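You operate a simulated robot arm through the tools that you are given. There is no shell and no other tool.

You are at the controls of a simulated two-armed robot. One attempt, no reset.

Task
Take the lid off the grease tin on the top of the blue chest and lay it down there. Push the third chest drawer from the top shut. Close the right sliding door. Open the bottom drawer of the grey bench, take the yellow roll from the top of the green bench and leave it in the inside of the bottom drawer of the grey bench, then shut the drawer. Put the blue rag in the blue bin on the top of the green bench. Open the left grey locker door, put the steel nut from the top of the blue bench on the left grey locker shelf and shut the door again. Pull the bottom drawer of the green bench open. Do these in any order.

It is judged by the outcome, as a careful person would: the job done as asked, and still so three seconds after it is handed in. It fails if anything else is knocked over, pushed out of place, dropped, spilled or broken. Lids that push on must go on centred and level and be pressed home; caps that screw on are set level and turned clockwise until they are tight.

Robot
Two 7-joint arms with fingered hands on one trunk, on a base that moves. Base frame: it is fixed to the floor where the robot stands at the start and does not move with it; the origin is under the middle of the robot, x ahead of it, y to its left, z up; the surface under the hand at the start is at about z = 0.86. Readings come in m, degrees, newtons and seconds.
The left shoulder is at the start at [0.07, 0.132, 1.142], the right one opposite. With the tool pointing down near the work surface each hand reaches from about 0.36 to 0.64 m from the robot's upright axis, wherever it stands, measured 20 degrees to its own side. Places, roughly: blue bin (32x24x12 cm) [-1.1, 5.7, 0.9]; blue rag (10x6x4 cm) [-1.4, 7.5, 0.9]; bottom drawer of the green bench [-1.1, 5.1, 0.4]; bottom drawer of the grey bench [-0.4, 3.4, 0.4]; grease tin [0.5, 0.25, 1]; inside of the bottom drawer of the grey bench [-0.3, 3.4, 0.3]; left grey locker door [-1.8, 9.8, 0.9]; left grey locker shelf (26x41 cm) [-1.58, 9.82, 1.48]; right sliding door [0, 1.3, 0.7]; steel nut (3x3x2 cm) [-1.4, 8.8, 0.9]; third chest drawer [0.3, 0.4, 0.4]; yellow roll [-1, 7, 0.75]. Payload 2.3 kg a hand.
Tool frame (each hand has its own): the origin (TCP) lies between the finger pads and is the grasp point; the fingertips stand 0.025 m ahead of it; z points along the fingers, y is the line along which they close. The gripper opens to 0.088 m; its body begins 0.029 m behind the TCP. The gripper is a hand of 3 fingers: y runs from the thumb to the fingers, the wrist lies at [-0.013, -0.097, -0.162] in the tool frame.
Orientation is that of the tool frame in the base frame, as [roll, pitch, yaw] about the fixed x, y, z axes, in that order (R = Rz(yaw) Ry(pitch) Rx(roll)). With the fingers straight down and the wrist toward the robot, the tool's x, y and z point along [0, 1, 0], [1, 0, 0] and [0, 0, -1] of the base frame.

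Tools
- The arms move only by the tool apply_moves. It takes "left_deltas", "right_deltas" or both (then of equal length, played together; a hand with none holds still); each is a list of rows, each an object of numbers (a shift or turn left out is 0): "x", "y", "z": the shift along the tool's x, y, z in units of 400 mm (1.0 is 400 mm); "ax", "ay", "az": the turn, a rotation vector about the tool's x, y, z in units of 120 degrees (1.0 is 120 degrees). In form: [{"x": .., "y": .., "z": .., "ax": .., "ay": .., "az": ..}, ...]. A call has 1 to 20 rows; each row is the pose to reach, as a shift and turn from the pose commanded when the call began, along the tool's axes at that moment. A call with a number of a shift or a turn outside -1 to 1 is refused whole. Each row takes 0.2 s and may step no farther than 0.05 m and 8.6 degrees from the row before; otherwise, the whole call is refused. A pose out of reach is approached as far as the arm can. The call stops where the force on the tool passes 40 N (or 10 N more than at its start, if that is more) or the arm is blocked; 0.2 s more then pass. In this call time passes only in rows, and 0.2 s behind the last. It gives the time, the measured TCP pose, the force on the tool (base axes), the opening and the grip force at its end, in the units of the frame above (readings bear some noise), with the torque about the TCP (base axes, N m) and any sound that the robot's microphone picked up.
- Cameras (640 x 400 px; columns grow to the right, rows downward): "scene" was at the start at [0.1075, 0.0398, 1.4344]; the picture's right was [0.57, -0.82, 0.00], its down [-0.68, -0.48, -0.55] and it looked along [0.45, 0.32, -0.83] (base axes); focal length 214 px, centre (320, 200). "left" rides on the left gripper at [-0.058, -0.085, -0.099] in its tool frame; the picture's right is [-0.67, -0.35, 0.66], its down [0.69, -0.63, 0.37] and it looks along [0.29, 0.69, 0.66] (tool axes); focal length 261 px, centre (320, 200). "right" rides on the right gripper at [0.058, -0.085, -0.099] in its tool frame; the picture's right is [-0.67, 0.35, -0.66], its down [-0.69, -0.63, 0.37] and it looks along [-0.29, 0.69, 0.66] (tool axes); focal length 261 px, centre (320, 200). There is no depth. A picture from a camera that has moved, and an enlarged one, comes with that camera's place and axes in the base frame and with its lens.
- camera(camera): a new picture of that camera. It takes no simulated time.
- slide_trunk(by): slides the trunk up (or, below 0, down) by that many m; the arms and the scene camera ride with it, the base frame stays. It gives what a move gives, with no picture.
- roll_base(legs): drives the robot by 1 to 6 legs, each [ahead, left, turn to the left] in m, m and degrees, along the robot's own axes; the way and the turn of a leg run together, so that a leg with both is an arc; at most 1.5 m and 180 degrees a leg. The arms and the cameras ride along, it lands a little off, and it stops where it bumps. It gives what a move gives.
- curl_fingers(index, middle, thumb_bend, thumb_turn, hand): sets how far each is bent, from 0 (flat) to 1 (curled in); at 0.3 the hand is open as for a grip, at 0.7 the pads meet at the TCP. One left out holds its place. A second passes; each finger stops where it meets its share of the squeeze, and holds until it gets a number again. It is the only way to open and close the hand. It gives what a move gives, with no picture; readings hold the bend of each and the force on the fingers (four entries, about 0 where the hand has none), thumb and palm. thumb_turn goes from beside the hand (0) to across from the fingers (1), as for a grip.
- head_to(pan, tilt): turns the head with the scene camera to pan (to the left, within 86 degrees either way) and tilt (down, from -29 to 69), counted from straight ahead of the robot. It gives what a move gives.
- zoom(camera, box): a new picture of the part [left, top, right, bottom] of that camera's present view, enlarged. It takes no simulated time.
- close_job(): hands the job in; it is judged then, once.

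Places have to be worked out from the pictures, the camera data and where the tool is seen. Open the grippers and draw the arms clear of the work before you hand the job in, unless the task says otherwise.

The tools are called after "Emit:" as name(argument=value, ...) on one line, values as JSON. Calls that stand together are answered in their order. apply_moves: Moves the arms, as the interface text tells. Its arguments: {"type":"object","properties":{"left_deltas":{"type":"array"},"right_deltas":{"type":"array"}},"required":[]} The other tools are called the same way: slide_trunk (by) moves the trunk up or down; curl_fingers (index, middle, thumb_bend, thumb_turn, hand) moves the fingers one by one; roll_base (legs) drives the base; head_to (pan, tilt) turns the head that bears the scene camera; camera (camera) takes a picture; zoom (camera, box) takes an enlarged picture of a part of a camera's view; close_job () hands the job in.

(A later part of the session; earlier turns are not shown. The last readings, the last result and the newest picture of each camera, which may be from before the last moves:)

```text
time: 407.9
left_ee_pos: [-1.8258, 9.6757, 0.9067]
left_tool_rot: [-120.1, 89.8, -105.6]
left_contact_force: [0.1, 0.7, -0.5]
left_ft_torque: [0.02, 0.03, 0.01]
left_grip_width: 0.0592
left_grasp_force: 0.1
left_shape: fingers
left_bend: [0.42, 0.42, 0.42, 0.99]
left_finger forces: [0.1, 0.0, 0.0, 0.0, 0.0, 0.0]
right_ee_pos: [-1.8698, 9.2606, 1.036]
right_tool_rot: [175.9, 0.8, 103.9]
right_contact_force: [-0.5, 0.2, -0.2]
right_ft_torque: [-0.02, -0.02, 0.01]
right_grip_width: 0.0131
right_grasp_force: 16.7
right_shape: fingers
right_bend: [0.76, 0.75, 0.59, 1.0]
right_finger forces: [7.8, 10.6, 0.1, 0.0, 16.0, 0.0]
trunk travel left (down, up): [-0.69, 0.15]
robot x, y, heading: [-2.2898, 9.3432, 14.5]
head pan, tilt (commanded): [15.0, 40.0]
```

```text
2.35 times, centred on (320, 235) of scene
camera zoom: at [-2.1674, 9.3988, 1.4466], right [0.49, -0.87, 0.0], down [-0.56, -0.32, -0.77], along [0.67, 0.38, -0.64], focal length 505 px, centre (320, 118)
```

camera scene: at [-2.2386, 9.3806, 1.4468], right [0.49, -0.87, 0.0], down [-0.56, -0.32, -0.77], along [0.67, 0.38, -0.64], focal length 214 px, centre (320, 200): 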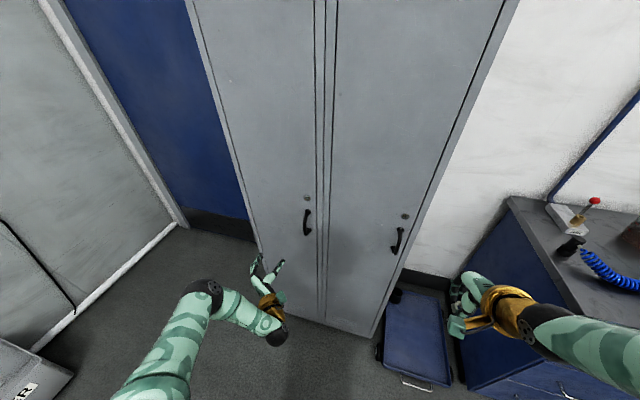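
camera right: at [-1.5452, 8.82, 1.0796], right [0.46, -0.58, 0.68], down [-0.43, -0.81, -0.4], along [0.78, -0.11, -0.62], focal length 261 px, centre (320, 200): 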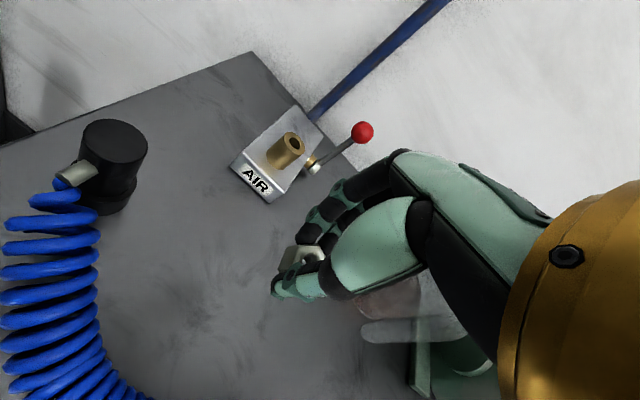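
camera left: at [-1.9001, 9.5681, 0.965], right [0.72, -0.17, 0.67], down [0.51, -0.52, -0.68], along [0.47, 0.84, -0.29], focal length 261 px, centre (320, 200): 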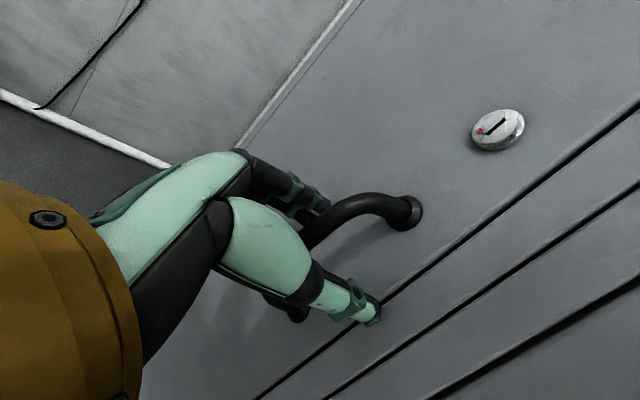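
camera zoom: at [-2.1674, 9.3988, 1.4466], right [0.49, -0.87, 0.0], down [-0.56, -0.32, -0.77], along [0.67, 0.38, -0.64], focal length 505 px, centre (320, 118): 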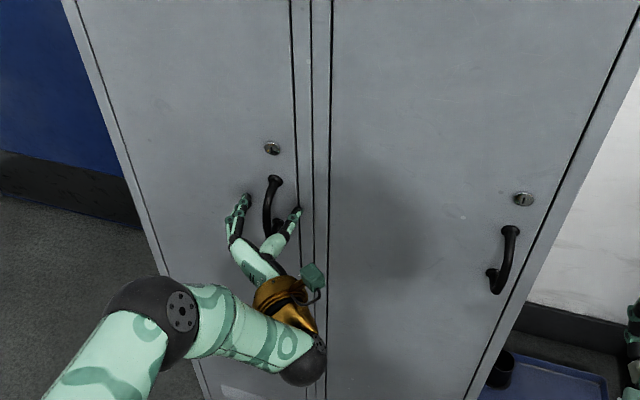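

The handle bar is right at the grasp point. I look at the lock, then close the fingers around the bar.

Emit:
zoom(camera="left", box=[440, 80, 560, 180])

Emit:
curl_fingers(hand="left", index=0.85, middle=0.85, thumb_bend=0.78)

Emit:
camera(camera="left")

```text
4.00 times, centred on (500, 130) of left
camera zoom: at [-1.9001, 9.5681, 0.965], right [0.72, -0.17, 0.67], down [0.51, -0.52, -0.68], along [0.47, 0.84, -0.29], focal length 1043 px, centre (-400, 480)
```

zoom: 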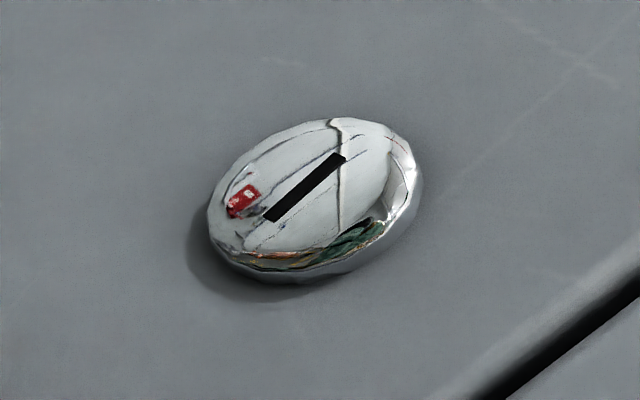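

```text
time: 408.9
left_ee_pos: [-1.8255, 9.6736, 0.9067]
left_tool_rot: [-49.2, 89.9, -34.8]
left_contact_force: [1.6, 0.0, 1.5]
left_ft_torque: [-0.01, 0.02, 0.03]
left_grip_width: 0.0
left_grasp_force: 0.1
left_shape: fingers
left_bend: [0.77, 0.83, 0.73, 1.0]
left_finger forces: [0.0, 0.1, 0.0, 0.0, 0.0, 0.0]
right_ee_pos: [-1.869, 9.2614, 1.0359]
right_tool_rot: [175.9, 0.8, 103.9]
right_contact_force: [-0.2, 0.0, 0.0]
right_ft_torque: [-0.02, 0.02, -0.03]
right_grip_width: 0.0132
right_grasp_force: 17.2
right_shape: fingers
right_bend: [0.76, 0.75, 0.59, 1.0]
right_finger forces: [7.8, 10.5, 0.0, 0.1, 16.0, 0.1]
trunk travel left (down, up): [-0.69, 0.15]
robot x, y, heading: [-2.292, 9.3471, 14.4]
head pan, tilt (commanded): [15.0, 40.0]
```

```text
taken
camera left: at [-1.9006, 9.5678, 0.9652], right [0.72, -0.17, 0.67], down [0.51, -0.52, -0.68], along [0.47, 0.84, -0.29], focal length 261 px, centre (320, 200)
```

left: 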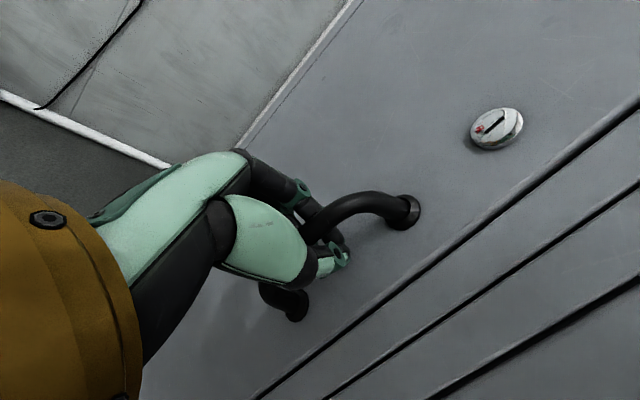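

The fingers enclose the bar like a hook. I pull gently straight back 5 cm.

Emit:
apply_moves(left_deltas=[{"z": -0.03}, {"z": -0.06, "y": 0.002}, {"z": -0.09, "y": 0.006}, {"z": -0.12, "y": 0.01}])

Emit:
zoom(camera="scene", box=[220, 100, 420, 320])

```text
time: 409.9
left_ee_pos: [-1.8742, 9.6666, 0.9069]
left_tool_rot: [-47.5, 89.7, -33.0]
left_contact_force: [0.8, 2.1, -1.4]
left_ft_torque: [0.0, -0.02, 0.02]
left_grip_width: 0.0001
left_grasp_force: 0.3
left_shape: fingers
left_bend: [0.77, 0.84, 0.73, 1.0]
left_finger forces: [0.0, 0.7, 0.0, 0.0, 0.0, 0.0]
right_ee_pos: [-1.8685, 9.2613, 1.0368]
right_tool_rot: [175.7, 0.8, 104.1]
right_contact_force: [-0.7, -0.3, -0.7]
right_ft_torque: [0.0, -0.01, -0.01]
right_grip_width: 0.0133
right_grasp_force: 16.9
right_shape: fingers
right_bend: [0.76, 0.75, 0.59, 1.0]
right_finger forces: [7.8, 10.6, 0.1, 0.1, 16.1, 0.0]
trunk travel left (down, up): [-0.69, 0.15]
robot x, y, heading: [-2.2894, 9.3456, 14.4]
head pan, tilt (commanded): [15.0, 40.0]
```

```text
1.82 times, centred on (320, 210) of scene
camera zoom: at [-2.169, 9.3998, 1.4467], right [0.49, -0.87, 0.0], down [-0.56, -0.32, -0.77], along [0.67, 0.38, -0.64], focal length 390 px, centre (320, 182)
```

zoom: 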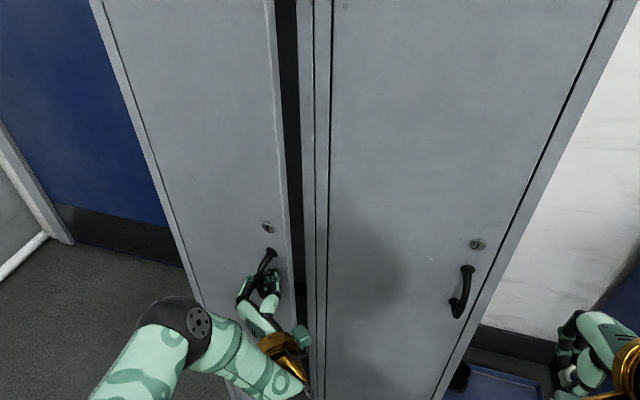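

The door is swinging open on its left hinge. I follow the arc with the base: back 9 cm and left 5 cm.

Emit:
roll_base(legs=[[-0.093, 0.05, 0]])

Emit:
camera(camera="left")

Emit:
camera(camera="scene")

```text
time: 411.1
left_ee_pos: [-1.9683, 9.6998, 0.9042]
left_tool_rot: [-81.9, 89.7, -67.3]
left_contact_force: [20.9, 29.4, 16.3]
left_ft_torque: [0.29, 0.08, -0.63]
left_grip_width: 0.0003
left_grasp_force: 18.6
left_shape: fingers
left_bend: [0.78, 0.83, 0.74, 1.0]
left_finger forces: [14.8, 22.4, 0.1, 0.0, 0.0, 0.0]
right_ee_pos: [-1.9641, 9.2936, 1.0338]
right_tool_rot: [176.3, 1.0, 104.0]
right_contact_force: [0.4, -0.3, 0.7]
right_ft_torque: [0.02, 0.02, 0.05]
right_grip_width: 0.013
right_grasp_force: 17.0
right_shape: fingers
right_bend: [0.76, 0.75, 0.59, 1.0]
right_finger forces: [7.8, 10.5, 0.0, 0.1, 16.1, 0.0]
trunk travel left (down, up): [-0.69, 0.15]
robot x, y, heading: [-2.391, 9.3705, 14.3]
head pan, tilt (commanded): [15.0, 40.0]
```

```text
taken
camera left: at [-2.043, 9.5926, 0.9628], right [0.72, -0.17, 0.67], down [0.51, -0.52, -0.68], along [0.46, 0.84, -0.29], focal length 261 px, centre (320, 200)
```

left: 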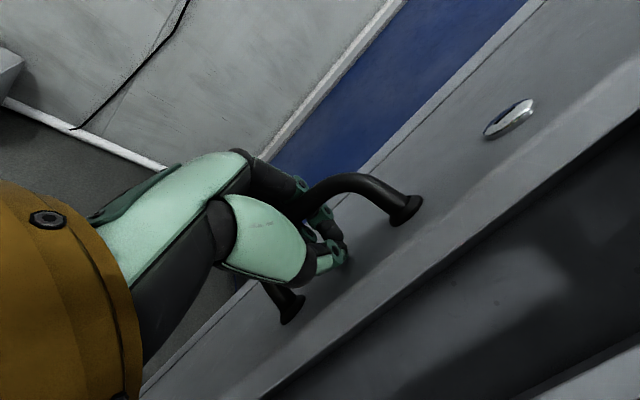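

```text
taken
camera scene: at [-2.2615, 9.4346, 1.4458], right [0.49, -0.87, 0.0], down [-0.56, -0.32, -0.76], along [0.66, 0.37, -0.65], focal length 214 px, centre (320, 200)
```

scene: 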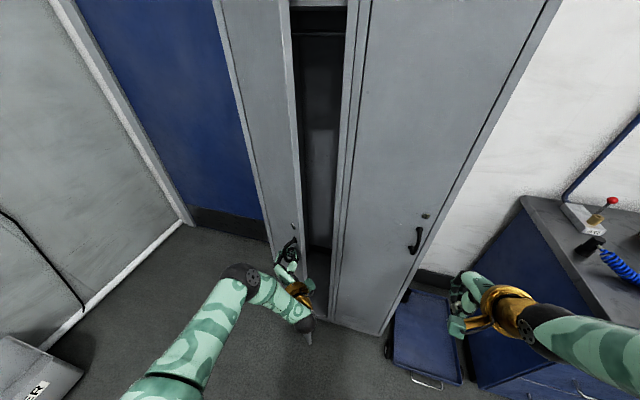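

The door is about 30° open. I release the handle, draw back, and then push the door from its inner edge.

Emit:
curl_fingers(hand="left", index=0.4, middle=0.4, thumb_bend=0.4)

Emit:
camera(camera="left")

```text
time: 412.1
left_ee_pos: [-1.9729, 9.6927, 0.9093]
left_tool_rot: [2.7, 89.6, 17.4]
left_contact_force: [0.4, -0.1, -0.6]
left_ft_torque: [-0.03, -0.01, 0.03]
left_grip_width: 0.0629
left_grasp_force: 0.0
left_shape: fingers
left_bend: [0.4, 0.4, 0.4, 0.99]
left_finger forces: [0.0, 0.1, 0.0, 0.1, 0.0, 0.1]
right_ee_pos: [-1.9695, 9.2865, 1.0353]
right_tool_rot: [175.8, 0.7, 104.1]
right_contact_force: [-0.1, -0.3, -0.9]
right_ft_torque: [-0.02, 0.0, 0.02]
right_grip_width: 0.0131
right_grasp_force: 17.5
right_shape: fingers
right_bend: [0.76, 0.75, 0.59, 1.0]
right_finger forces: [7.8, 10.6, 0.0, 0.0, 16.0, 0.1]
trunk travel left (down, up): [-0.69, 0.15]
robot x, y, heading: [-2.3915, 9.3732, 14.3]
head pan, tilt (commanded): [15.0, 40.0]
```

```text
taken
camera left: at [-2.0478, 9.5859, 0.9662], right [0.72, -0.17, 0.67], down [0.52, -0.52, -0.68], along [0.47, 0.84, -0.28], focal length 261 px, centre (320, 200)
```

left: 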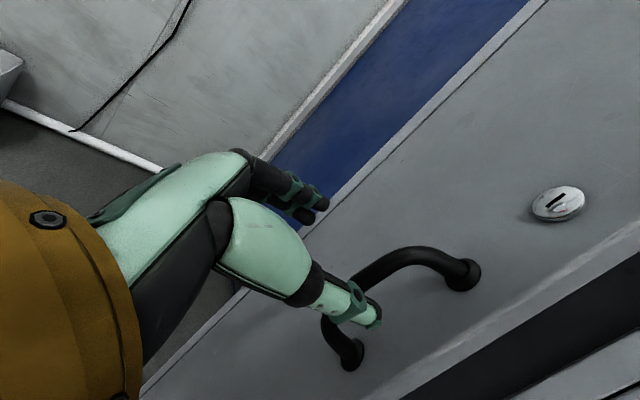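

I check how the door stands now.

Emit:
camera(camera="scene")

Emit:
zoom(camera="scene", box=[200, 0, 440, 340])

```text
taken
camera scene: at [-2.2689, 9.4242, 1.4467], right [0.49, -0.87, 0.0], down [-0.56, -0.32, -0.77], along [0.67, 0.38, -0.64], focal length 214 px, centre (320, 200)
```

scene: 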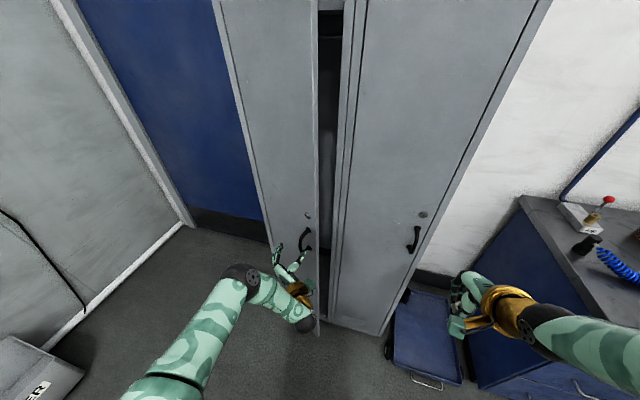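

```text
1.18 times, centred on (320, 170) of scene
camera zoom: at [-2.2689, 9.4242, 1.4467], right [0.49, -0.87, 0.0], down [-0.56, -0.32, -0.77], along [0.67, 0.38, -0.64], focal length 252 px, centre (320, 235)
```

zoom: 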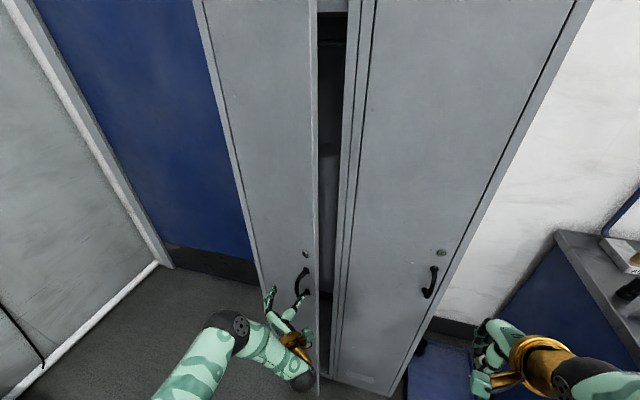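

The gap shrank a bit after release. I check whether it keeps moving by letting a moment pass.

Emit:
head_to(pan=14, tilt=40)

Emit:
camera(camera="scene")

Emit:
camera(camera="left")

```text
time: 412.7
left_ee_pos: [-1.9722, 9.6937, 0.9094]
left_tool_rot: [-9.7, 89.6, 4.9]
left_contact_force: [0.2, 0.0, 0.1]
left_ft_torque: [0.01, 0.0, 0.02]
left_grip_width: 0.063
left_grasp_force: 0.1
left_shape: fingers
left_bend: [0.4, 0.4, 0.4, 0.99]
left_finger forces: [0.0, 0.1, 0.0, 0.0, 0.1, 0.1]
right_ee_pos: [-1.9684, 9.2887, 1.0357]
right_tool_rot: [175.8, 0.7, 104.1]
right_contact_force: [0.5, 0.7, 0.4]
right_ft_torque: [-0.02, 0.01, 0.03]
right_grip_width: 0.0132
right_grasp_force: 17.0
right_shape: fingers
right_bend: [0.76, 0.75, 0.59, 1.0]
right_finger forces: [7.8, 10.5, 0.0, 0.0, 16.1, 0.0]
trunk travel left (down, up): [-0.69, 0.15]
robot x, y, heading: [-2.3895, 9.3732, 14.4]
head pan, tilt (commanded): [14.0, 40.0]
```

```text
taken
camera scene: at [-2.2681, 9.4238, 1.4467], right [0.48, -0.88, 0.0], down [-0.57, -0.31, -0.77], along [0.67, 0.37, -0.64], focal length 214 px, centre (320, 200)
```

scene: 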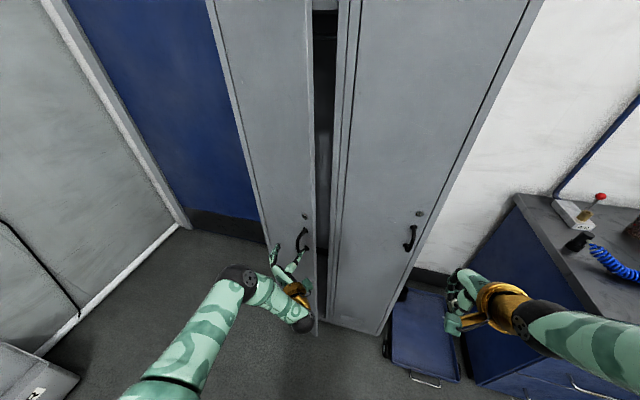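

```text
taken
camera left: at [-2.0477, 9.5865, 0.966], right [0.72, -0.17, 0.67], down [0.52, -0.52, -0.68], along [0.47, 0.84, -0.28], focal length 261 px, centre (320, 200)
```

left: 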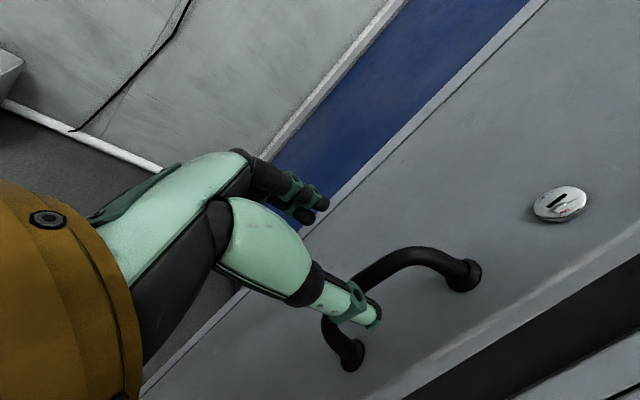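

The door is still, about 20° open. I turn the hand 20° to match the door, advance onto the handle again and hook it once more.

Emit:
apply_moves(left_deltas=[{"ax": 0.056}, {"ax": 0.111}, {"ax": 0.167}, {"ax": 0.167, "z": 0.045, "y": -0.016}, {"ax": 0.167, "z": 0.09, "y": -0.033}, {"ax": 0.167, "z": 0.125, "y": -0.046}])

Emit:
camera(camera="left")

Emit:
zoom(camera="scene", box=[220, 170, 400, 340])

```text
time: 414.1
left_ee_pos: [-1.9214, 9.6869, 0.9085]
left_tool_rot: [18.5, 89.6, 13.1]
left_contact_force: [-0.7, 0.1, -0.5]
left_ft_torque: [0.01, -0.02, -0.01]
left_grip_width: 0.0632
left_grasp_force: 0.0
left_shape: fingers
left_bend: [0.4, 0.4, 0.4, 0.99]
left_finger forces: [0.0, 0.1, 0.0, 0.1, 0.0, 0.0]
right_ee_pos: [-1.9705, 9.2876, 1.0373]
right_tool_rot: [176.0, 0.6, 104.0]
right_contact_force: [0.4, 0.3, -0.8]
right_ft_torque: [-0.04, 0.01, -0.03]
right_grip_width: 0.0132
right_grasp_force: 17.0
right_shape: fingers
right_bend: [0.76, 0.75, 0.59, 1.0]
right_finger forces: [7.8, 10.6, 0.0, 0.0, 16.1, 0.0]
trunk travel left (down, up): [-0.69, 0.15]
robot x, y, heading: [-2.3922, 9.3736, 14.5]
head pan, tilt (commanded): [14.0, 40.0]
```

```text
taken
camera left: at [-2.0275, 9.613, 0.9655], right [0.61, -0.41, 0.67], down [0.31, -0.66, -0.68], along [0.73, 0.63, -0.28], focal length 261 px, centre (320, 200)
```

left: 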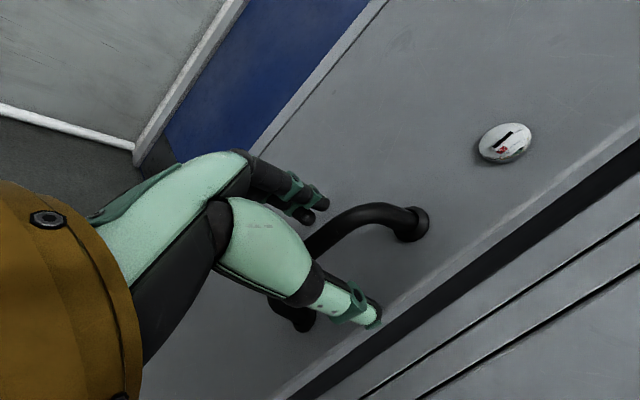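

```text
2.35 times, centred on (310, 255) of scene
camera zoom: at [-2.2683, 9.4239, 1.4467], right [0.48, -0.88, 0.0], down [-0.57, -0.31, -0.77], along [0.67, 0.37, -0.64], focal length 505 px, centre (344, 71)
```

zoom: 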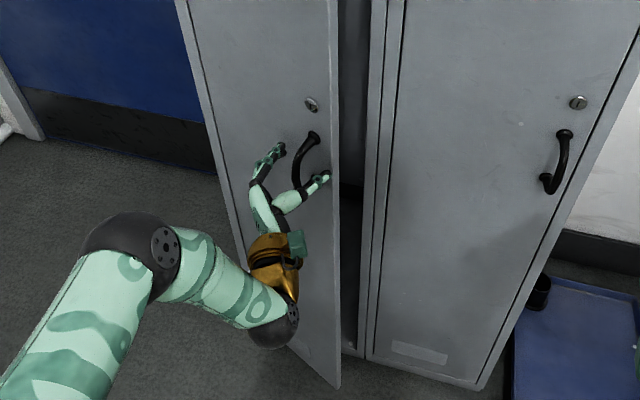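

The bar is again between thumb and fingers. I close the hook and pull along the arc, turning the hand with the door.

Emit:
curl_fingers(hand="left", index=0.85, middle=0.85, thumb_bend=0.78)

Emit:
apply_moves(left_deltas=[{"z": -0.058, "y": 0.01, "ax": 0.033}, {"z": -0.115, "y": 0.025, "ax": 0.067}, {"z": -0.171, "y": 0.045, "ax": 0.1}, {"z": -0.225, "y": 0.07, "ax": 0.133}, {"z": -0.276, "y": 0.1, "ax": 0.167}, {"z": -0.325, "y": 0.134, "ax": 0.2}, {"z": -0.37, "y": 0.172, "ax": 0.233}, {"z": -0.412, "y": 0.213, "ax": 0.267}])

Emit:
camera(camera="scene")

Emit:
camera(camera="left")

```text
time: 415.1
left_ee_pos: [-1.9214, 9.688, 0.9096]
left_tool_rot: [22.3, 89.5, 16.8]
left_contact_force: [0.3, 0.3, 0.0]
left_ft_torque: [0.01, -0.01, 0.02]
left_grip_width: 0.0002
left_grasp_force: 0.0
left_shape: fingers
left_bend: [0.78, 0.84, 0.73, 1.0]
left_finger forces: [0.0, 0.0, 0.0, 0.1, 0.0, 0.0]
right_ee_pos: [-1.9709, 9.2866, 1.0357]
right_tool_rot: [175.8, 0.7, 104.1]
right_contact_force: [0.4, -0.7, -0.8]
right_ft_torque: [0.01, 0.0, 0.01]
right_grip_width: 0.0133
right_grasp_force: 16.8
right_shape: fingers
right_bend: [0.76, 0.75, 0.59, 1.0]
right_finger forces: [7.8, 10.4, 0.0, 0.0, 16.1, 0.1]
trunk travel left (down, up): [-0.69, 0.15]
robot x, y, heading: [-2.3912, 9.3735, 14.6]
head pan, tilt (commanded): [14.0, 40.0]
```

```text
time: 416.8
left_ee_pos: [-2.0536, 9.7777, 0.9084]
left_tool_rot: [30.4, 89.3, -3.7]
left_contact_force: [23.1, 11.6, 2.5]
left_ft_torque: [0.08, -0.02, -0.37]
left_grip_width: 0.0
left_grasp_force: 12.0
left_shape: fingers
left_bend: [0.79, 0.84, 0.74, 1.0]
left_finger forces: [12.5, 12.6, 0.1, 0.0, 0.1, 0.0]
right_ee_pos: [-1.962, 9.289, 1.0335]
right_tool_rot: [176.3, 0.8, 103.6]
right_contact_force: [-0.8, -0.5, 0.5]
right_ft_torque: [-0.01, -0.03, 0.0]
right_grip_width: 0.0136
right_grasp_force: 17.2
right_shape: fingers
right_bend: [0.76, 0.75, 0.59, 1.0]
right_finger forces: [7.7, 10.5, 0.0, 0.0, 16.0, 0.1]
trunk travel left (down, up): [-0.69, 0.15]
robot x, y, heading: [-2.3926, 9.3742, 14.5]
head pan, tilt (commanded): [14.0, 40.0]
stopped in row 8 (left hand): the force on the tool passed its limit at 42 N (the readings are from after the stop); the commanded pose is now the measured one
```

```text
taken
camera scene: at [-2.258, 9.429, 1.4454], right [0.47, -0.88, 0.0], down [-0.57, -0.31, -0.76], along [0.67, 0.36, -0.65], focal length 214 px, centre (320, 200)
```

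scene: 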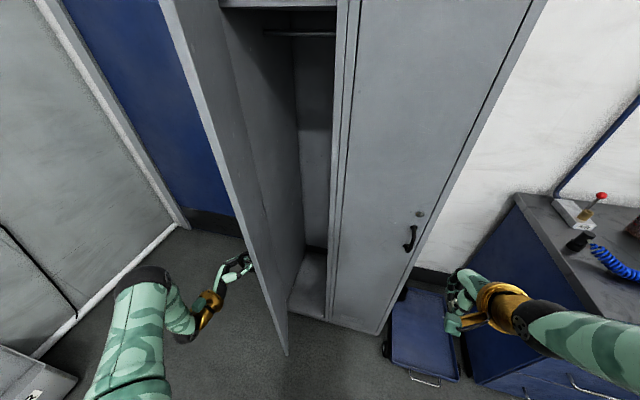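

```text
taken
camera left: at [-2.1833, 9.7628, 0.964], right [0.34, -0.66, 0.68], down [-0.04, -0.73, -0.69], along [0.94, 0.21, -0.27], focal length 261 px, centre (320, 200)
```

left: 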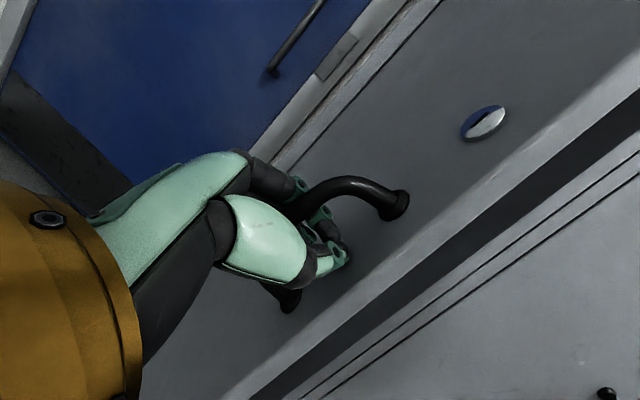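

The door is about 60° open. I keep the hook and shift the base left 10 cm to swing it further.

Emit:
roll_base(legs=[[-0.02, 0.1, 0]])

Emit:
camera(camera="scene")

```text
time: 417.8
left_ee_pos: [-2.0698, 9.8215, 0.9083]
left_tool_rot: [41.1, 89.3, 6.7]
left_contact_force: [24.9, 6.5, -3.1]
left_ft_torque: [-0.11, -0.02, -0.41]
left_grip_width: 0.0
left_grasp_force: 13.6
left_shape: fingers
left_bend: [0.79, 0.83, 0.74, 1.0]
left_finger forces: [12.0, 14.5, 0.1, 0.1, 0.0, 0.0]
right_ee_pos: [-1.9829, 9.3317, 1.0316]
right_tool_rot: [176.3, 0.6, 103.4]
right_contact_force: [-0.1, -0.5, -0.2]
right_ft_torque: [0.0, -0.04, 0.0]
right_grip_width: 0.0134
right_grasp_force: 17.1
right_shape: fingers
right_bend: [0.76, 0.75, 0.59, 1.0]
right_finger forces: [7.9, 10.5, 0.1, 0.0, 16.1, 0.0]
trunk travel left (down, up): [-0.69, 0.15]
robot x, y, heading: [-2.4135, 9.4205, 13.7]
head pan, tilt (commanded): [14.0, 40.0]
stopped in leg 1: the force on the tool passed its limit at 44 N (the readings are from after the stop); the commanded pose is now the measured one
```

```text
taken
camera scene: at [-2.2756, 9.4715, 1.4451], right [0.47, -0.88, 0.0], down [-0.58, -0.3, -0.76], along [0.67, 0.36, -0.65], focal length 214 px, centre (320, 200)
```

scene: 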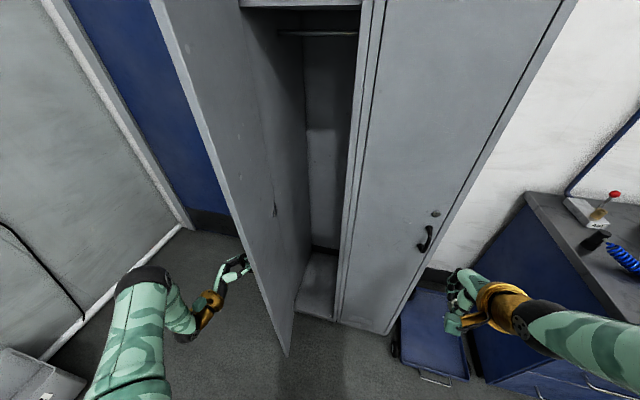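

The door is at about 70°; the force shows my hand is slightly too far back. I correct forward while shifting left another 9 cm.

Emit:
roll_base(legs=[[0.02, 0.0, 0], [0.0, 0.09, 0]])

Emit:
camera(camera="scene")

Emit:
camera(camera="left")

```text
time: 419.3
left_ee_pos: [-2.0764, 9.9103, 0.91]
left_tool_rot: [53.6, 89.1, 19.2]
left_contact_force: [26.1, -2.5, 10.2]
left_ft_torque: [0.09, -0.17, -0.3]
left_grip_width: 0.0
left_grasp_force: 12.9
left_shape: fingers
left_bend: [0.79, 0.83, 0.72, 1.0]
left_finger forces: [7.6, 18.7, 0.0, 0.0, 0.1, 0.0]
right_ee_pos: [-1.9875, 9.4217, 1.0334]
right_tool_rot: [176.2, 0.5, 103.7]
right_contact_force: [-0.1, 0.5, 0.5]
right_ft_torque: [0.0, 0.01, 0.02]
right_grip_width: 0.0133
right_grasp_force: 17.3
right_shape: fingers
right_bend: [0.76, 0.75, 0.59, 1.0]
right_finger forces: [8.0, 10.5, 0.0, 0.1, 16.1, 0.1]
trunk travel left (down, up): [-0.69, 0.15]
robot x, y, heading: [-2.416, 9.5121, 14.1]
head pan, tilt (commanded): [14.0, 40.0]
```

```text
taken
camera scene: at [-2.2817, 9.5589, 1.4459], right [0.47, -0.88, -0.01], down [-0.57, -0.3, -0.76], along [0.67, 0.36, -0.65], focal length 214 px, centre (320, 200)
```

scene: 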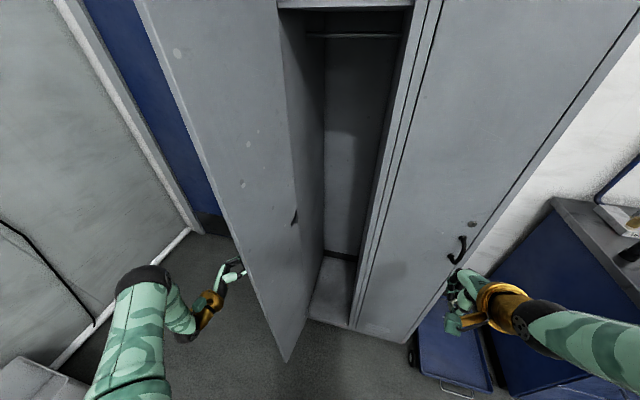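

```text
taken
camera left: at [-2.2066, 9.8956, 0.967], right [0.34, -0.66, 0.67], down [-0.04, -0.72, -0.69], along [0.94, 0.2, -0.27], focal length 261 px, centre (320, 200)
```

left: 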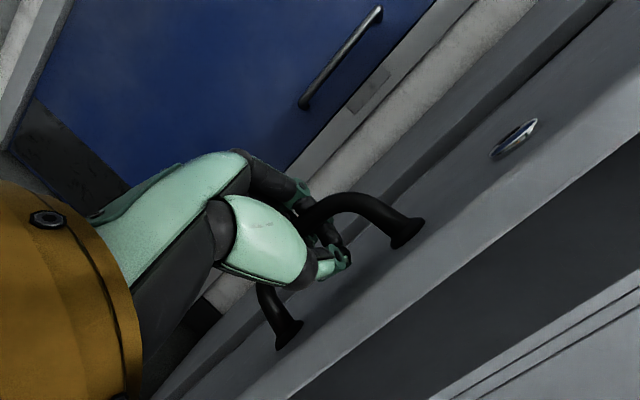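

The door is open about 85–90°. I open only the fingers (so the thumb does not push the door) and back the hand away.

Emit:
curl_fingers(hand="left", index=0.3, middle=0.3)

Emit:
apply_moves(left_deltas=[{"z": -0.06}, {"z": -0.13}, {"z": -0.2}])

Emit:
camera(camera="left")

Emit:
camera(camera="scene")

```text
time: 420.3
left_ee_pos: [-2.0834, 9.9116, 0.913]
left_tool_rot: [37.5, 88.7, 3.3]
left_contact_force: [-0.1, -0.2, -0.9]
left_ft_torque: [0.01, 0.0, 0.01]
left_grip_width: 0.0286
left_grasp_force: 0.0
left_shape: fingers
left_bend: [0.3, 0.3, 0.78, 1.0]
left_finger forces: [0.0, 0.0, 0.0, 0.0, 0.0, 0.1]
right_ee_pos: [-1.9945, 9.4253, 1.0366]
right_tool_rot: [175.9, 0.7, 103.6]
right_contact_force: [0.4, 0.3, -0.5]
right_ft_torque: [-0.01, 0.03, 0.02]
right_grip_width: 0.0132
right_grasp_force: 17.5
right_shape: fingers
right_bend: [0.76, 0.75, 0.59, 1.0]
right_finger forces: [7.9, 10.6, 0.1, 0.0, 16.1, 0.1]
trunk travel left (down, up): [-0.69, 0.15]
robot x, y, heading: [-2.4129, 9.5102, 14.1]
head pan, tilt (commanded): [14.0, 40.0]
```

```text
time: 421.1
left_ee_pos: [-2.1498, 9.9585, 0.9117]
left_tool_rot: [39.9, 88.7, 5.5]
left_contact_force: [0.1, 0.0, 0.1]
left_ft_torque: [0.0, -0.04, -0.04]
left_grip_width: 0.029
left_grasp_force: 0.0
left_shape: fingers
left_bend: [0.3, 0.3, 0.78, 1.0]
left_finger forces: [0.1, 0.1, 0.0, 0.0, 0.1, 0.0]
right_ee_pos: [-1.9951, 9.4247, 1.0362]
right_tool_rot: [175.7, 0.8, 103.6]
right_contact_force: [0.0, 0.4, -0.3]
right_ft_torque: [0.0, -0.01, -0.01]
right_grip_width: 0.0131
right_grasp_force: 17.2
right_shape: fingers
right_bend: [0.76, 0.75, 0.59, 1.0]
right_finger forces: [7.9, 10.5, 0.0, 0.0, 16.2, 0.0]
trunk travel left (down, up): [-0.69, 0.15]
robot x, y, heading: [-2.4133, 9.5118, 14.0]
head pan, tilt (commanded): [14.0, 40.0]
```

```text
taken
camera left: at [-2.2794, 9.9439, 0.9664], right [0.33, -0.66, 0.68], down [-0.04, -0.73, -0.69], along [0.94, 0.2, -0.26], focal length 261 px, centre (320, 200)
```

left: 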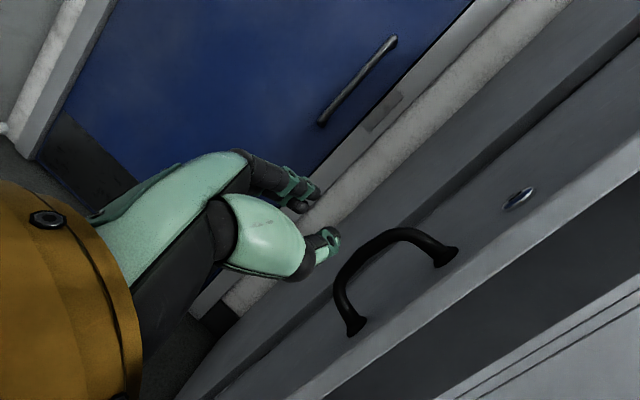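

```text
taken
camera scene: at [-2.2926, 9.5641, 1.4467], right [0.47, -0.88, 0.0], down [-0.57, -0.3, -0.77], along [0.68, 0.36, -0.64], focal length 214 px, centre (320, 200)
```

scene: 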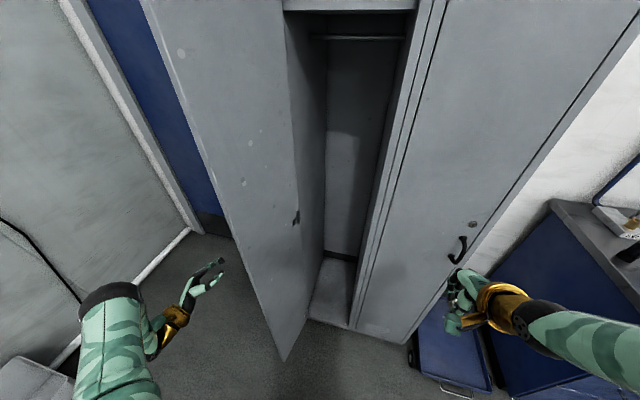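

The door stands open. I raise the trunk and look into the locker for the shelf.

Emit:
slide_trunk(by=0.15)

Emit:
head_to(pan=8, tilt=10)

Emit:
camera(camera="scene")

Emit:
zoom(camera="scene", box=[180, 60, 420, 260])

```text
time: 422.9
left_ee_pos: [-2.148, 9.9576, 1.061]
left_tool_rot: [38.4, 88.7, 4.2]
left_contact_force: [0.1, 0.0, 0.0]
left_ft_torque: [0.02, 0.01, 0.0]
left_grip_width: 0.0291
left_grasp_force: 0.0
left_shape: fingers
left_bend: [0.3, 0.3, 0.78, 1.0]
left_finger forces: [0.1, 0.0, 0.1, 0.0, 0.0, 0.1]
right_ee_pos: [-1.9946, 9.4251, 1.1857]
right_tool_rot: [175.8, 0.6, 103.6]
right_contact_force: [0.5, 0.0, 0.2]
right_ft_torque: [0.01, -0.02, 0.04]
right_grip_width: 0.0132
right_grasp_force: 16.8
right_shape: fingers
right_bend: [0.76, 0.75, 0.59, 1.0]
right_finger forces: [7.9, 10.5, 0.0, 0.0, 16.0, 0.0]
trunk travel left (down, up): [-0.84, 0.0]
robot x, y, heading: [-2.4145, 9.5106, 14.4]
head pan, tilt (commanded): [14.0, 40.0]
```

```text
time: 423.8
left_ee_pos: [-2.1482, 9.9577, 1.061]
left_tool_rot: [35.2, 88.7, 0.9]
left_contact_force: [0.4, 0.1, 0.0]
left_ft_torque: [0.0, 0.03, 0.01]
left_grip_width: 0.0291
left_grasp_force: 0.1
left_shape: fingers
left_bend: [0.3, 0.3, 0.78, 1.0]
left_finger forces: [0.0, 0.1, 0.0, 0.0, 0.0, 0.1]
right_ee_pos: [-1.9941, 9.4253, 1.1858]
right_tool_rot: [175.9, 0.8, 103.6]
right_contact_force: [-0.3, 0.3, -0.8]
right_ft_torque: [-0.02, -0.01, 0.02]
right_grip_width: 0.0133
right_grasp_force: 17.1
right_shape: fingers
right_bend: [0.76, 0.75, 0.59, 1.0]
right_finger forces: [7.9, 10.6, 0.0, 0.1, 16.0, 0.0]
trunk travel left (down, up): [-0.84, 0.0]
robot x, y, heading: [-2.4145, 9.5121, 14.1]
head pan, tilt (commanded): [8.0, 10.0]
```

```text
taken
camera scene: at [-2.2809, 9.5586, 1.6443], right [0.38, -0.93, 0.0], down [-0.16, -0.07, -0.98], along [0.91, 0.37, -0.17], focal length 214 px, centre (320, 200)
```

scene: 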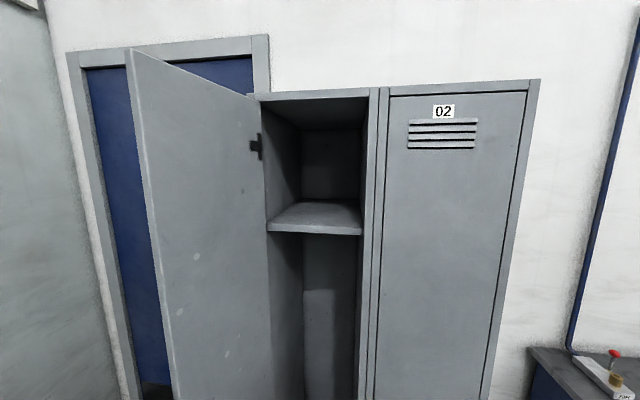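

```text
2.00 times, centred on (300, 160) of scene
camera zoom: at [-2.2809, 9.5586, 1.6443], right [0.38, -0.93, 0.0], down [-0.16, -0.07, -0.98], along [0.91, 0.37, -0.17], focal length 429 px, centre (360, 280)
```

zoom: 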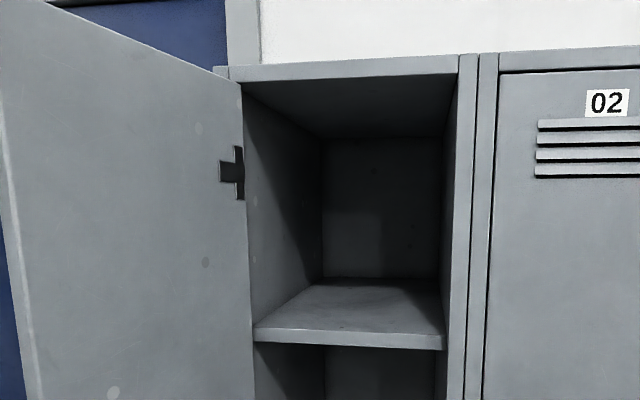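

The shelf top is at z ≈ 1.48, lateral room 26 cm, and the door stands at about 87°. I want it wider for a safe approach, so I take the left hand around its edge: first back the base off 17 cm.

Emit:
roll_base(legs=[[-0.17, 0, 0]])

Emit:
curl_fingers(hand="left", index=0.6, middle=0.6, thumb_bend=0.6)

Emit:
apply_moves(left_deltas=[{"ax": -0.05, "y": -0.03, "z": 0.06}, {"ax": -0.11, "y": -0.06, "z": 0.13}, {"ax": -0.17, "y": -0.09, "z": 0.2}, {"ax": -0.24, "y": -0.12, "z": 0.27}, {"ax": -0.31, "y": -0.14, "z": 0.34}, {"ax": -0.37, "y": -0.16, "z": 0.41}, {"ax": -0.41, "y": -0.18, "z": 0.48}, {"ax": -0.41, "y": -0.2, "z": 0.55}])

Emit:
head_to(pan=15, tilt=35)

Emit:
camera(camera="scene")

```text
time: 425.3
left_ee_pos: [-2.3109, 9.9182, 1.0603]
left_tool_rot: [40.7, 88.9, 6.6]
left_contact_force: [-0.1, -0.7, 0.5]
left_ft_torque: [-0.01, -0.02, 0.0]
left_grip_width: 0.0288
left_grasp_force: 0.0
left_shape: fingers
left_bend: [0.3, 0.3, 0.78, 1.0]
left_finger forces: [0.0, 0.1, 0.1, 0.0, 0.1, 0.0]
right_ee_pos: [-2.1554, 9.3855, 1.1856]
right_tool_rot: [176.1, 0.7, 103.9]
right_contact_force: [0.3, -0.1, -0.3]
right_ft_torque: [-0.01, 0.02, 0.0]
right_grip_width: 0.0131
right_grasp_force: 17.6
right_shape: fingers
right_bend: [0.76, 0.75, 0.59, 1.0]
right_finger forces: [8.0, 10.5, 0.0, 0.1, 16.0, 0.0]
trunk travel left (down, up): [-0.84, 0.0]
robot x, y, heading: [-2.5815, 9.4705, 14.4]
head pan, tilt (commanded): [8.0, 10.0]
```

```text
time: 426.3
left_ee_pos: [-2.3149, 9.9165, 1.0621]
left_tool_rot: [39.5, 88.7, 5.4]
left_contact_force: [0.7, -0.4, -0.7]
left_ft_torque: [0.02, -0.02, 0.03]
left_grip_width: 0.0194
left_grasp_force: 0.0
left_shape: fingers
left_bend: [0.6, 0.6, 0.6, 1.0]
left_finger forces: [0.0, 0.1, 0.0, 0.1, 0.1, 0.0]
right_ee_pos: [-2.1599, 9.3847, 1.1859]
right_tool_rot: [175.7, 0.7, 104.0]
right_contact_force: [0.0, 0.7, -0.7]
right_ft_torque: [-0.01, -0.02, -0.04]
right_grip_width: 0.0129
right_grasp_force: 17.4
right_shape: fingers
right_bend: [0.76, 0.75, 0.59, 1.0]
right_finger forces: [7.9, 10.5, 0.0, 0.0, 16.0, 0.0]
trunk travel left (down, up): [-0.84, 0.0]
robot x, y, heading: [-2.5807, 9.4683, 14.3]
head pan, tilt (commanded): [8.0, 10.0]
```

```text
time: 428.1
left_ee_pos: [-2.1762, 9.7259, 1.0628]
left_tool_rot: [-5.0, 88.9, 10.1]
left_contact_force: [0.6, 0.1, 0.2]
left_ft_torque: [0.02, -0.04, 0.02]
left_grip_width: 0.0195
left_grasp_force: 0.1
left_shape: fingers
left_bend: [0.6, 0.6, 0.6, 1.0]
left_finger forces: [0.0, 0.0, 0.0, 0.1, 0.0, 0.0]
right_ee_pos: [-2.1584, 9.3828, 1.186]
right_tool_rot: [176.0, 0.6, 103.8]
right_contact_force: [0.1, -0.8, -0.2]
right_ft_torque: [0.01, 0.02, 0.01]
right_grip_width: 0.0129
right_grasp_force: 17.4
right_shape: fingers
right_bend: [0.76, 0.75, 0.59, 1.0]
right_finger forces: [7.7, 10.5, 0.1, 0.1, 16.0, 0.1]
trunk travel left (down, up): [-0.84, 0.0]
robot x, y, heading: [-2.5806, 9.4708, 14.3]
head pan, tilt (commanded): [8.0, 10.0]
```

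```text
time: 429.0
left_ee_pos: [-2.1762, 9.7267, 1.0623]
left_tool_rot: [-6.9, 88.6, 8.2]
left_contact_force: [-0.9, -0.1, 0.4]
left_ft_torque: [0.03, -0.01, -0.04]
left_grip_width: 0.0195
left_grasp_force: 0.0
left_shape: fingers
left_bend: [0.6, 0.6, 0.6, 1.0]
left_finger forces: [0.0, 0.0, 0.0, 0.1, 0.1, 0.0]
right_ee_pos: [-2.1596, 9.3845, 1.1855]
right_tool_rot: [175.9, 0.7, 103.8]
right_contact_force: [0.1, -0.5, -0.1]
right_ft_torque: [0.0, -0.03, 0.0]
right_grip_width: 0.0131
right_grasp_force: 17.1
right_shape: fingers
right_bend: [0.76, 0.75, 0.59, 1.0]
right_finger forces: [7.7, 10.6, 0.0, 0.0, 16.0, 0.1]
trunk travel left (down, up): [-0.84, 0.0]
robot x, y, heading: [-2.5783, 9.4686, 14.5]
head pan, tilt (commanded): [15.0, 35.0]
```

```text
taken
camera scene: at [-2.4555, 9.525, 1.6043], right [0.49, -0.87, 0.0], down [-0.5, -0.28, -0.82], along [0.71, 0.4, -0.57], focal length 214 px, centre (320, 200)
```

scene: 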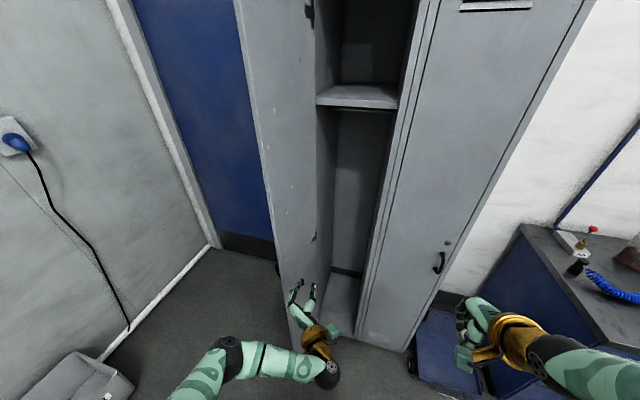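

The hand is on the inner side of the door edge. I drive ahead 16 cm and then left 17 cm so its side pushes the door wider.

Emit:
roll_base(legs=[[0.16, 0, 0], [0, 0.17, 0]])

Emit:
camera(camera="scene")

```text
time: 431.2
left_ee_pos: [-2.044, 9.853, 1.0623]
left_tool_rot: [-23.6, 88.8, -10.1]
left_contact_force: [4.4, -18.5, -1.3]
left_ft_torque: [-0.25, -0.08, 0.13]
left_grip_width: 0.0193
left_grasp_force: 8.7
left_shape: fingers
left_bend: [0.6, 0.7, 0.6, 1.0]
left_finger forces: [0.0, 18.1, 0.1, 0.0, 0.0, 0.1]
right_ee_pos: [-2.0302, 9.5148, 1.1848]
right_tool_rot: [175.8, 0.5, 103.5]
right_contact_force: [-1.1, -0.6, -0.4]
right_ft_torque: [-0.02, 0.0, -0.01]
right_grip_width: 0.0132
right_grasp_force: 17.4
right_shape: fingers
right_bend: [0.76, 0.75, 0.59, 1.0]
right_finger forces: [8.0, 10.5, 0.0, 0.1, 16.0, 0.0]
trunk travel left (down, up): [-0.84, 0.0]
robot x, y, heading: [-2.4505, 9.6103, 13.9]
head pan, tilt (commanded): [15.0, 35.0]
stopped in leg 2: the force on the tool passed its limit at 43 N (the readings are from after the stop); the commanded pose is now the measured one
```

```text
taken
camera scene: at [-2.325, 9.6565, 1.6044], right [0.48, -0.87, 0.0], down [-0.5, -0.28, -0.82], along [0.72, 0.4, -0.57], focal length 214 px, centre (320, 200)
```

scene: 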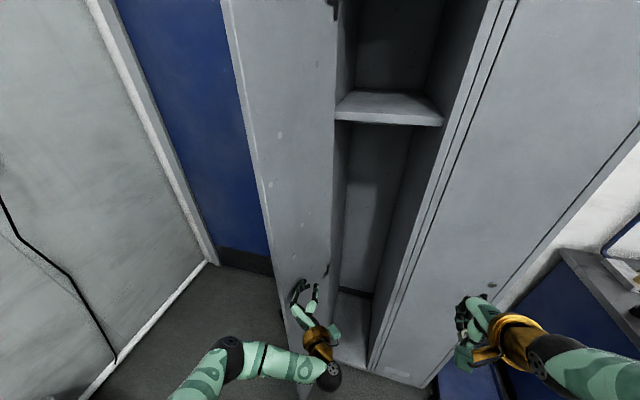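

The door's limit is about 90°. To avoid it, I will place the nut from a slightly turned stance to the right of the opening. First I back off and bring the left hand back to its tucked, pointing-down pose.

Emit:
roll_base(legs=[[-0.32, 0, 0]])

Emit:
apply_moves(left_deltas=[{"ax": 0.0385, "ay": 0.0385, "az": 0.0385}, {"ax": 0.077, "ay": 0.077, "az": 0.077}, {"ax": 0.1155, "ay": 0.1155, "az": 0.1155, "y": 0.02}, {"ax": 0.154, "ay": 0.154, "az": 0.154, "y": 0.04, "z": -0.02}, {"ax": 0.1925, "ay": 0.1925, "az": 0.1925, "y": 0.06, "z": -0.04}, {"ax": 0.231, "ay": 0.231, "az": 0.231, "y": 0.08, "z": -0.06}, {"ax": 0.2694, "ay": 0.2694, "az": 0.2694, "y": 0.1, "z": -0.08}, {"ax": 0.308, "ay": 0.308, "az": 0.308, "y": 0.12, "z": -0.1}, {"ax": 0.3465, "ay": 0.3465, "az": 0.3465, "y": 0.14, "z": -0.12}, {"ax": 0.385, "ay": 0.385, "az": 0.385, "y": 0.16, "z": -0.14}, {"ax": 0.4235, "ay": 0.4235, "az": 0.4235, "y": 0.18, "z": -0.16}, {"ax": 0.462, "ay": 0.462, "az": 0.462, "y": 0.2, "z": -0.18}, {"ax": 0.5005, "ay": 0.5005, "az": 0.5005, "y": 0.22, "z": -0.2}, {"ax": 0.539, "ay": 0.539, "az": 0.539, "y": 0.24, "z": -0.22}, {"ax": 0.5774, "ay": 0.5774, "az": 0.5774, "y": 0.25, "z": -0.24}])

Emit:
camera(camera="scene")

```text
time: 433.3
left_ee_pos: [-2.3564, 9.7794, 1.0606]
left_tool_rot: [-29.9, 89.0, -15.8]
left_contact_force: [0.0, -0.4, -0.5]
left_ft_torque: [-0.02, 0.01, -0.01]
left_grip_width: 0.0189
left_grasp_force: 0.2
left_shape: fingers
left_bend: [0.6, 0.6, 0.6, 1.0]
left_finger forces: [0.0, 0.0, 0.0, 0.0, 0.0, 0.1]
right_ee_pos: [-2.342, 9.4411, 1.1858]
right_tool_rot: [176.1, 0.8, 103.4]
right_contact_force: [-0.5, 0.2, -0.9]
right_ft_torque: [0.04, -0.04, 0.0]
right_grip_width: 0.0127
right_grasp_force: 17.0
right_shape: fingers
right_bend: [0.76, 0.75, 0.59, 1.0]
right_finger forces: [8.0, 10.4, 0.0, 0.0, 16.0, 0.1]
trunk travel left (down, up): [-0.84, 0.0]
robot x, y, heading: [-2.763, 9.5288, 14.0]
head pan, tilt (commanded): [15.0, 35.0]
```

```text
time: 436.5
left_ee_pos: [-2.4769, 9.853, 1.0607]
left_tool_rot: [179.0, 0.5, 104.1]
left_contact_force: [0.5, -0.1, 0.5]
left_ft_torque: [-0.01, -0.04, -0.01]
left_grip_width: 0.0191
left_grasp_force: 0.1
left_shape: fingers
left_bend: [0.6, 0.6, 0.6, 1.0]
left_finger forces: [0.1, 0.0, 0.0, 0.2, 0.1, 0.0]
right_ee_pos: [-2.343, 9.4412, 1.1865]
right_tool_rot: [175.9, 0.7, 103.5]
right_contact_force: [0.3, 0.5, -0.5]
right_ft_torque: [0.0, 0.05, -0.01]
right_grip_width: 0.0131
right_grasp_force: 16.4
right_shape: fingers
right_bend: [0.76, 0.75, 0.59, 1.0]
right_finger forces: [7.8, 10.4, 0.1, 0.0, 16.0, 0.0]
trunk travel left (down, up): [-0.84, 0.0]
robot x, y, heading: [-2.762, 9.5303, 14.2]
head pan, tilt (commanded): [15.0, 35.0]
```

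```text
taken
camera scene: at [-2.6387, 9.5824, 1.6042], right [0.48, -0.87, 0.0], down [-0.5, -0.28, -0.82], along [0.72, 0.4, -0.57], focal length 214 px, centre (320, 200)
```

scene: 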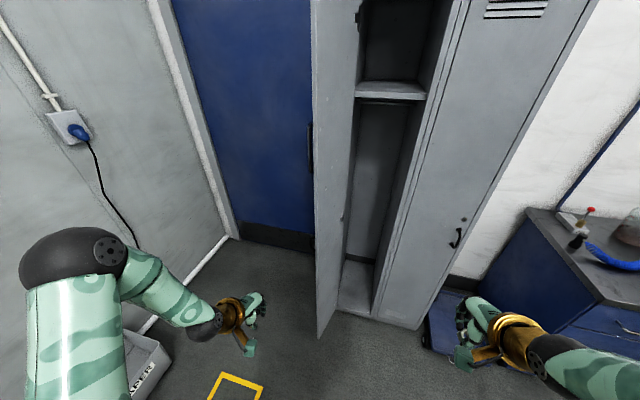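

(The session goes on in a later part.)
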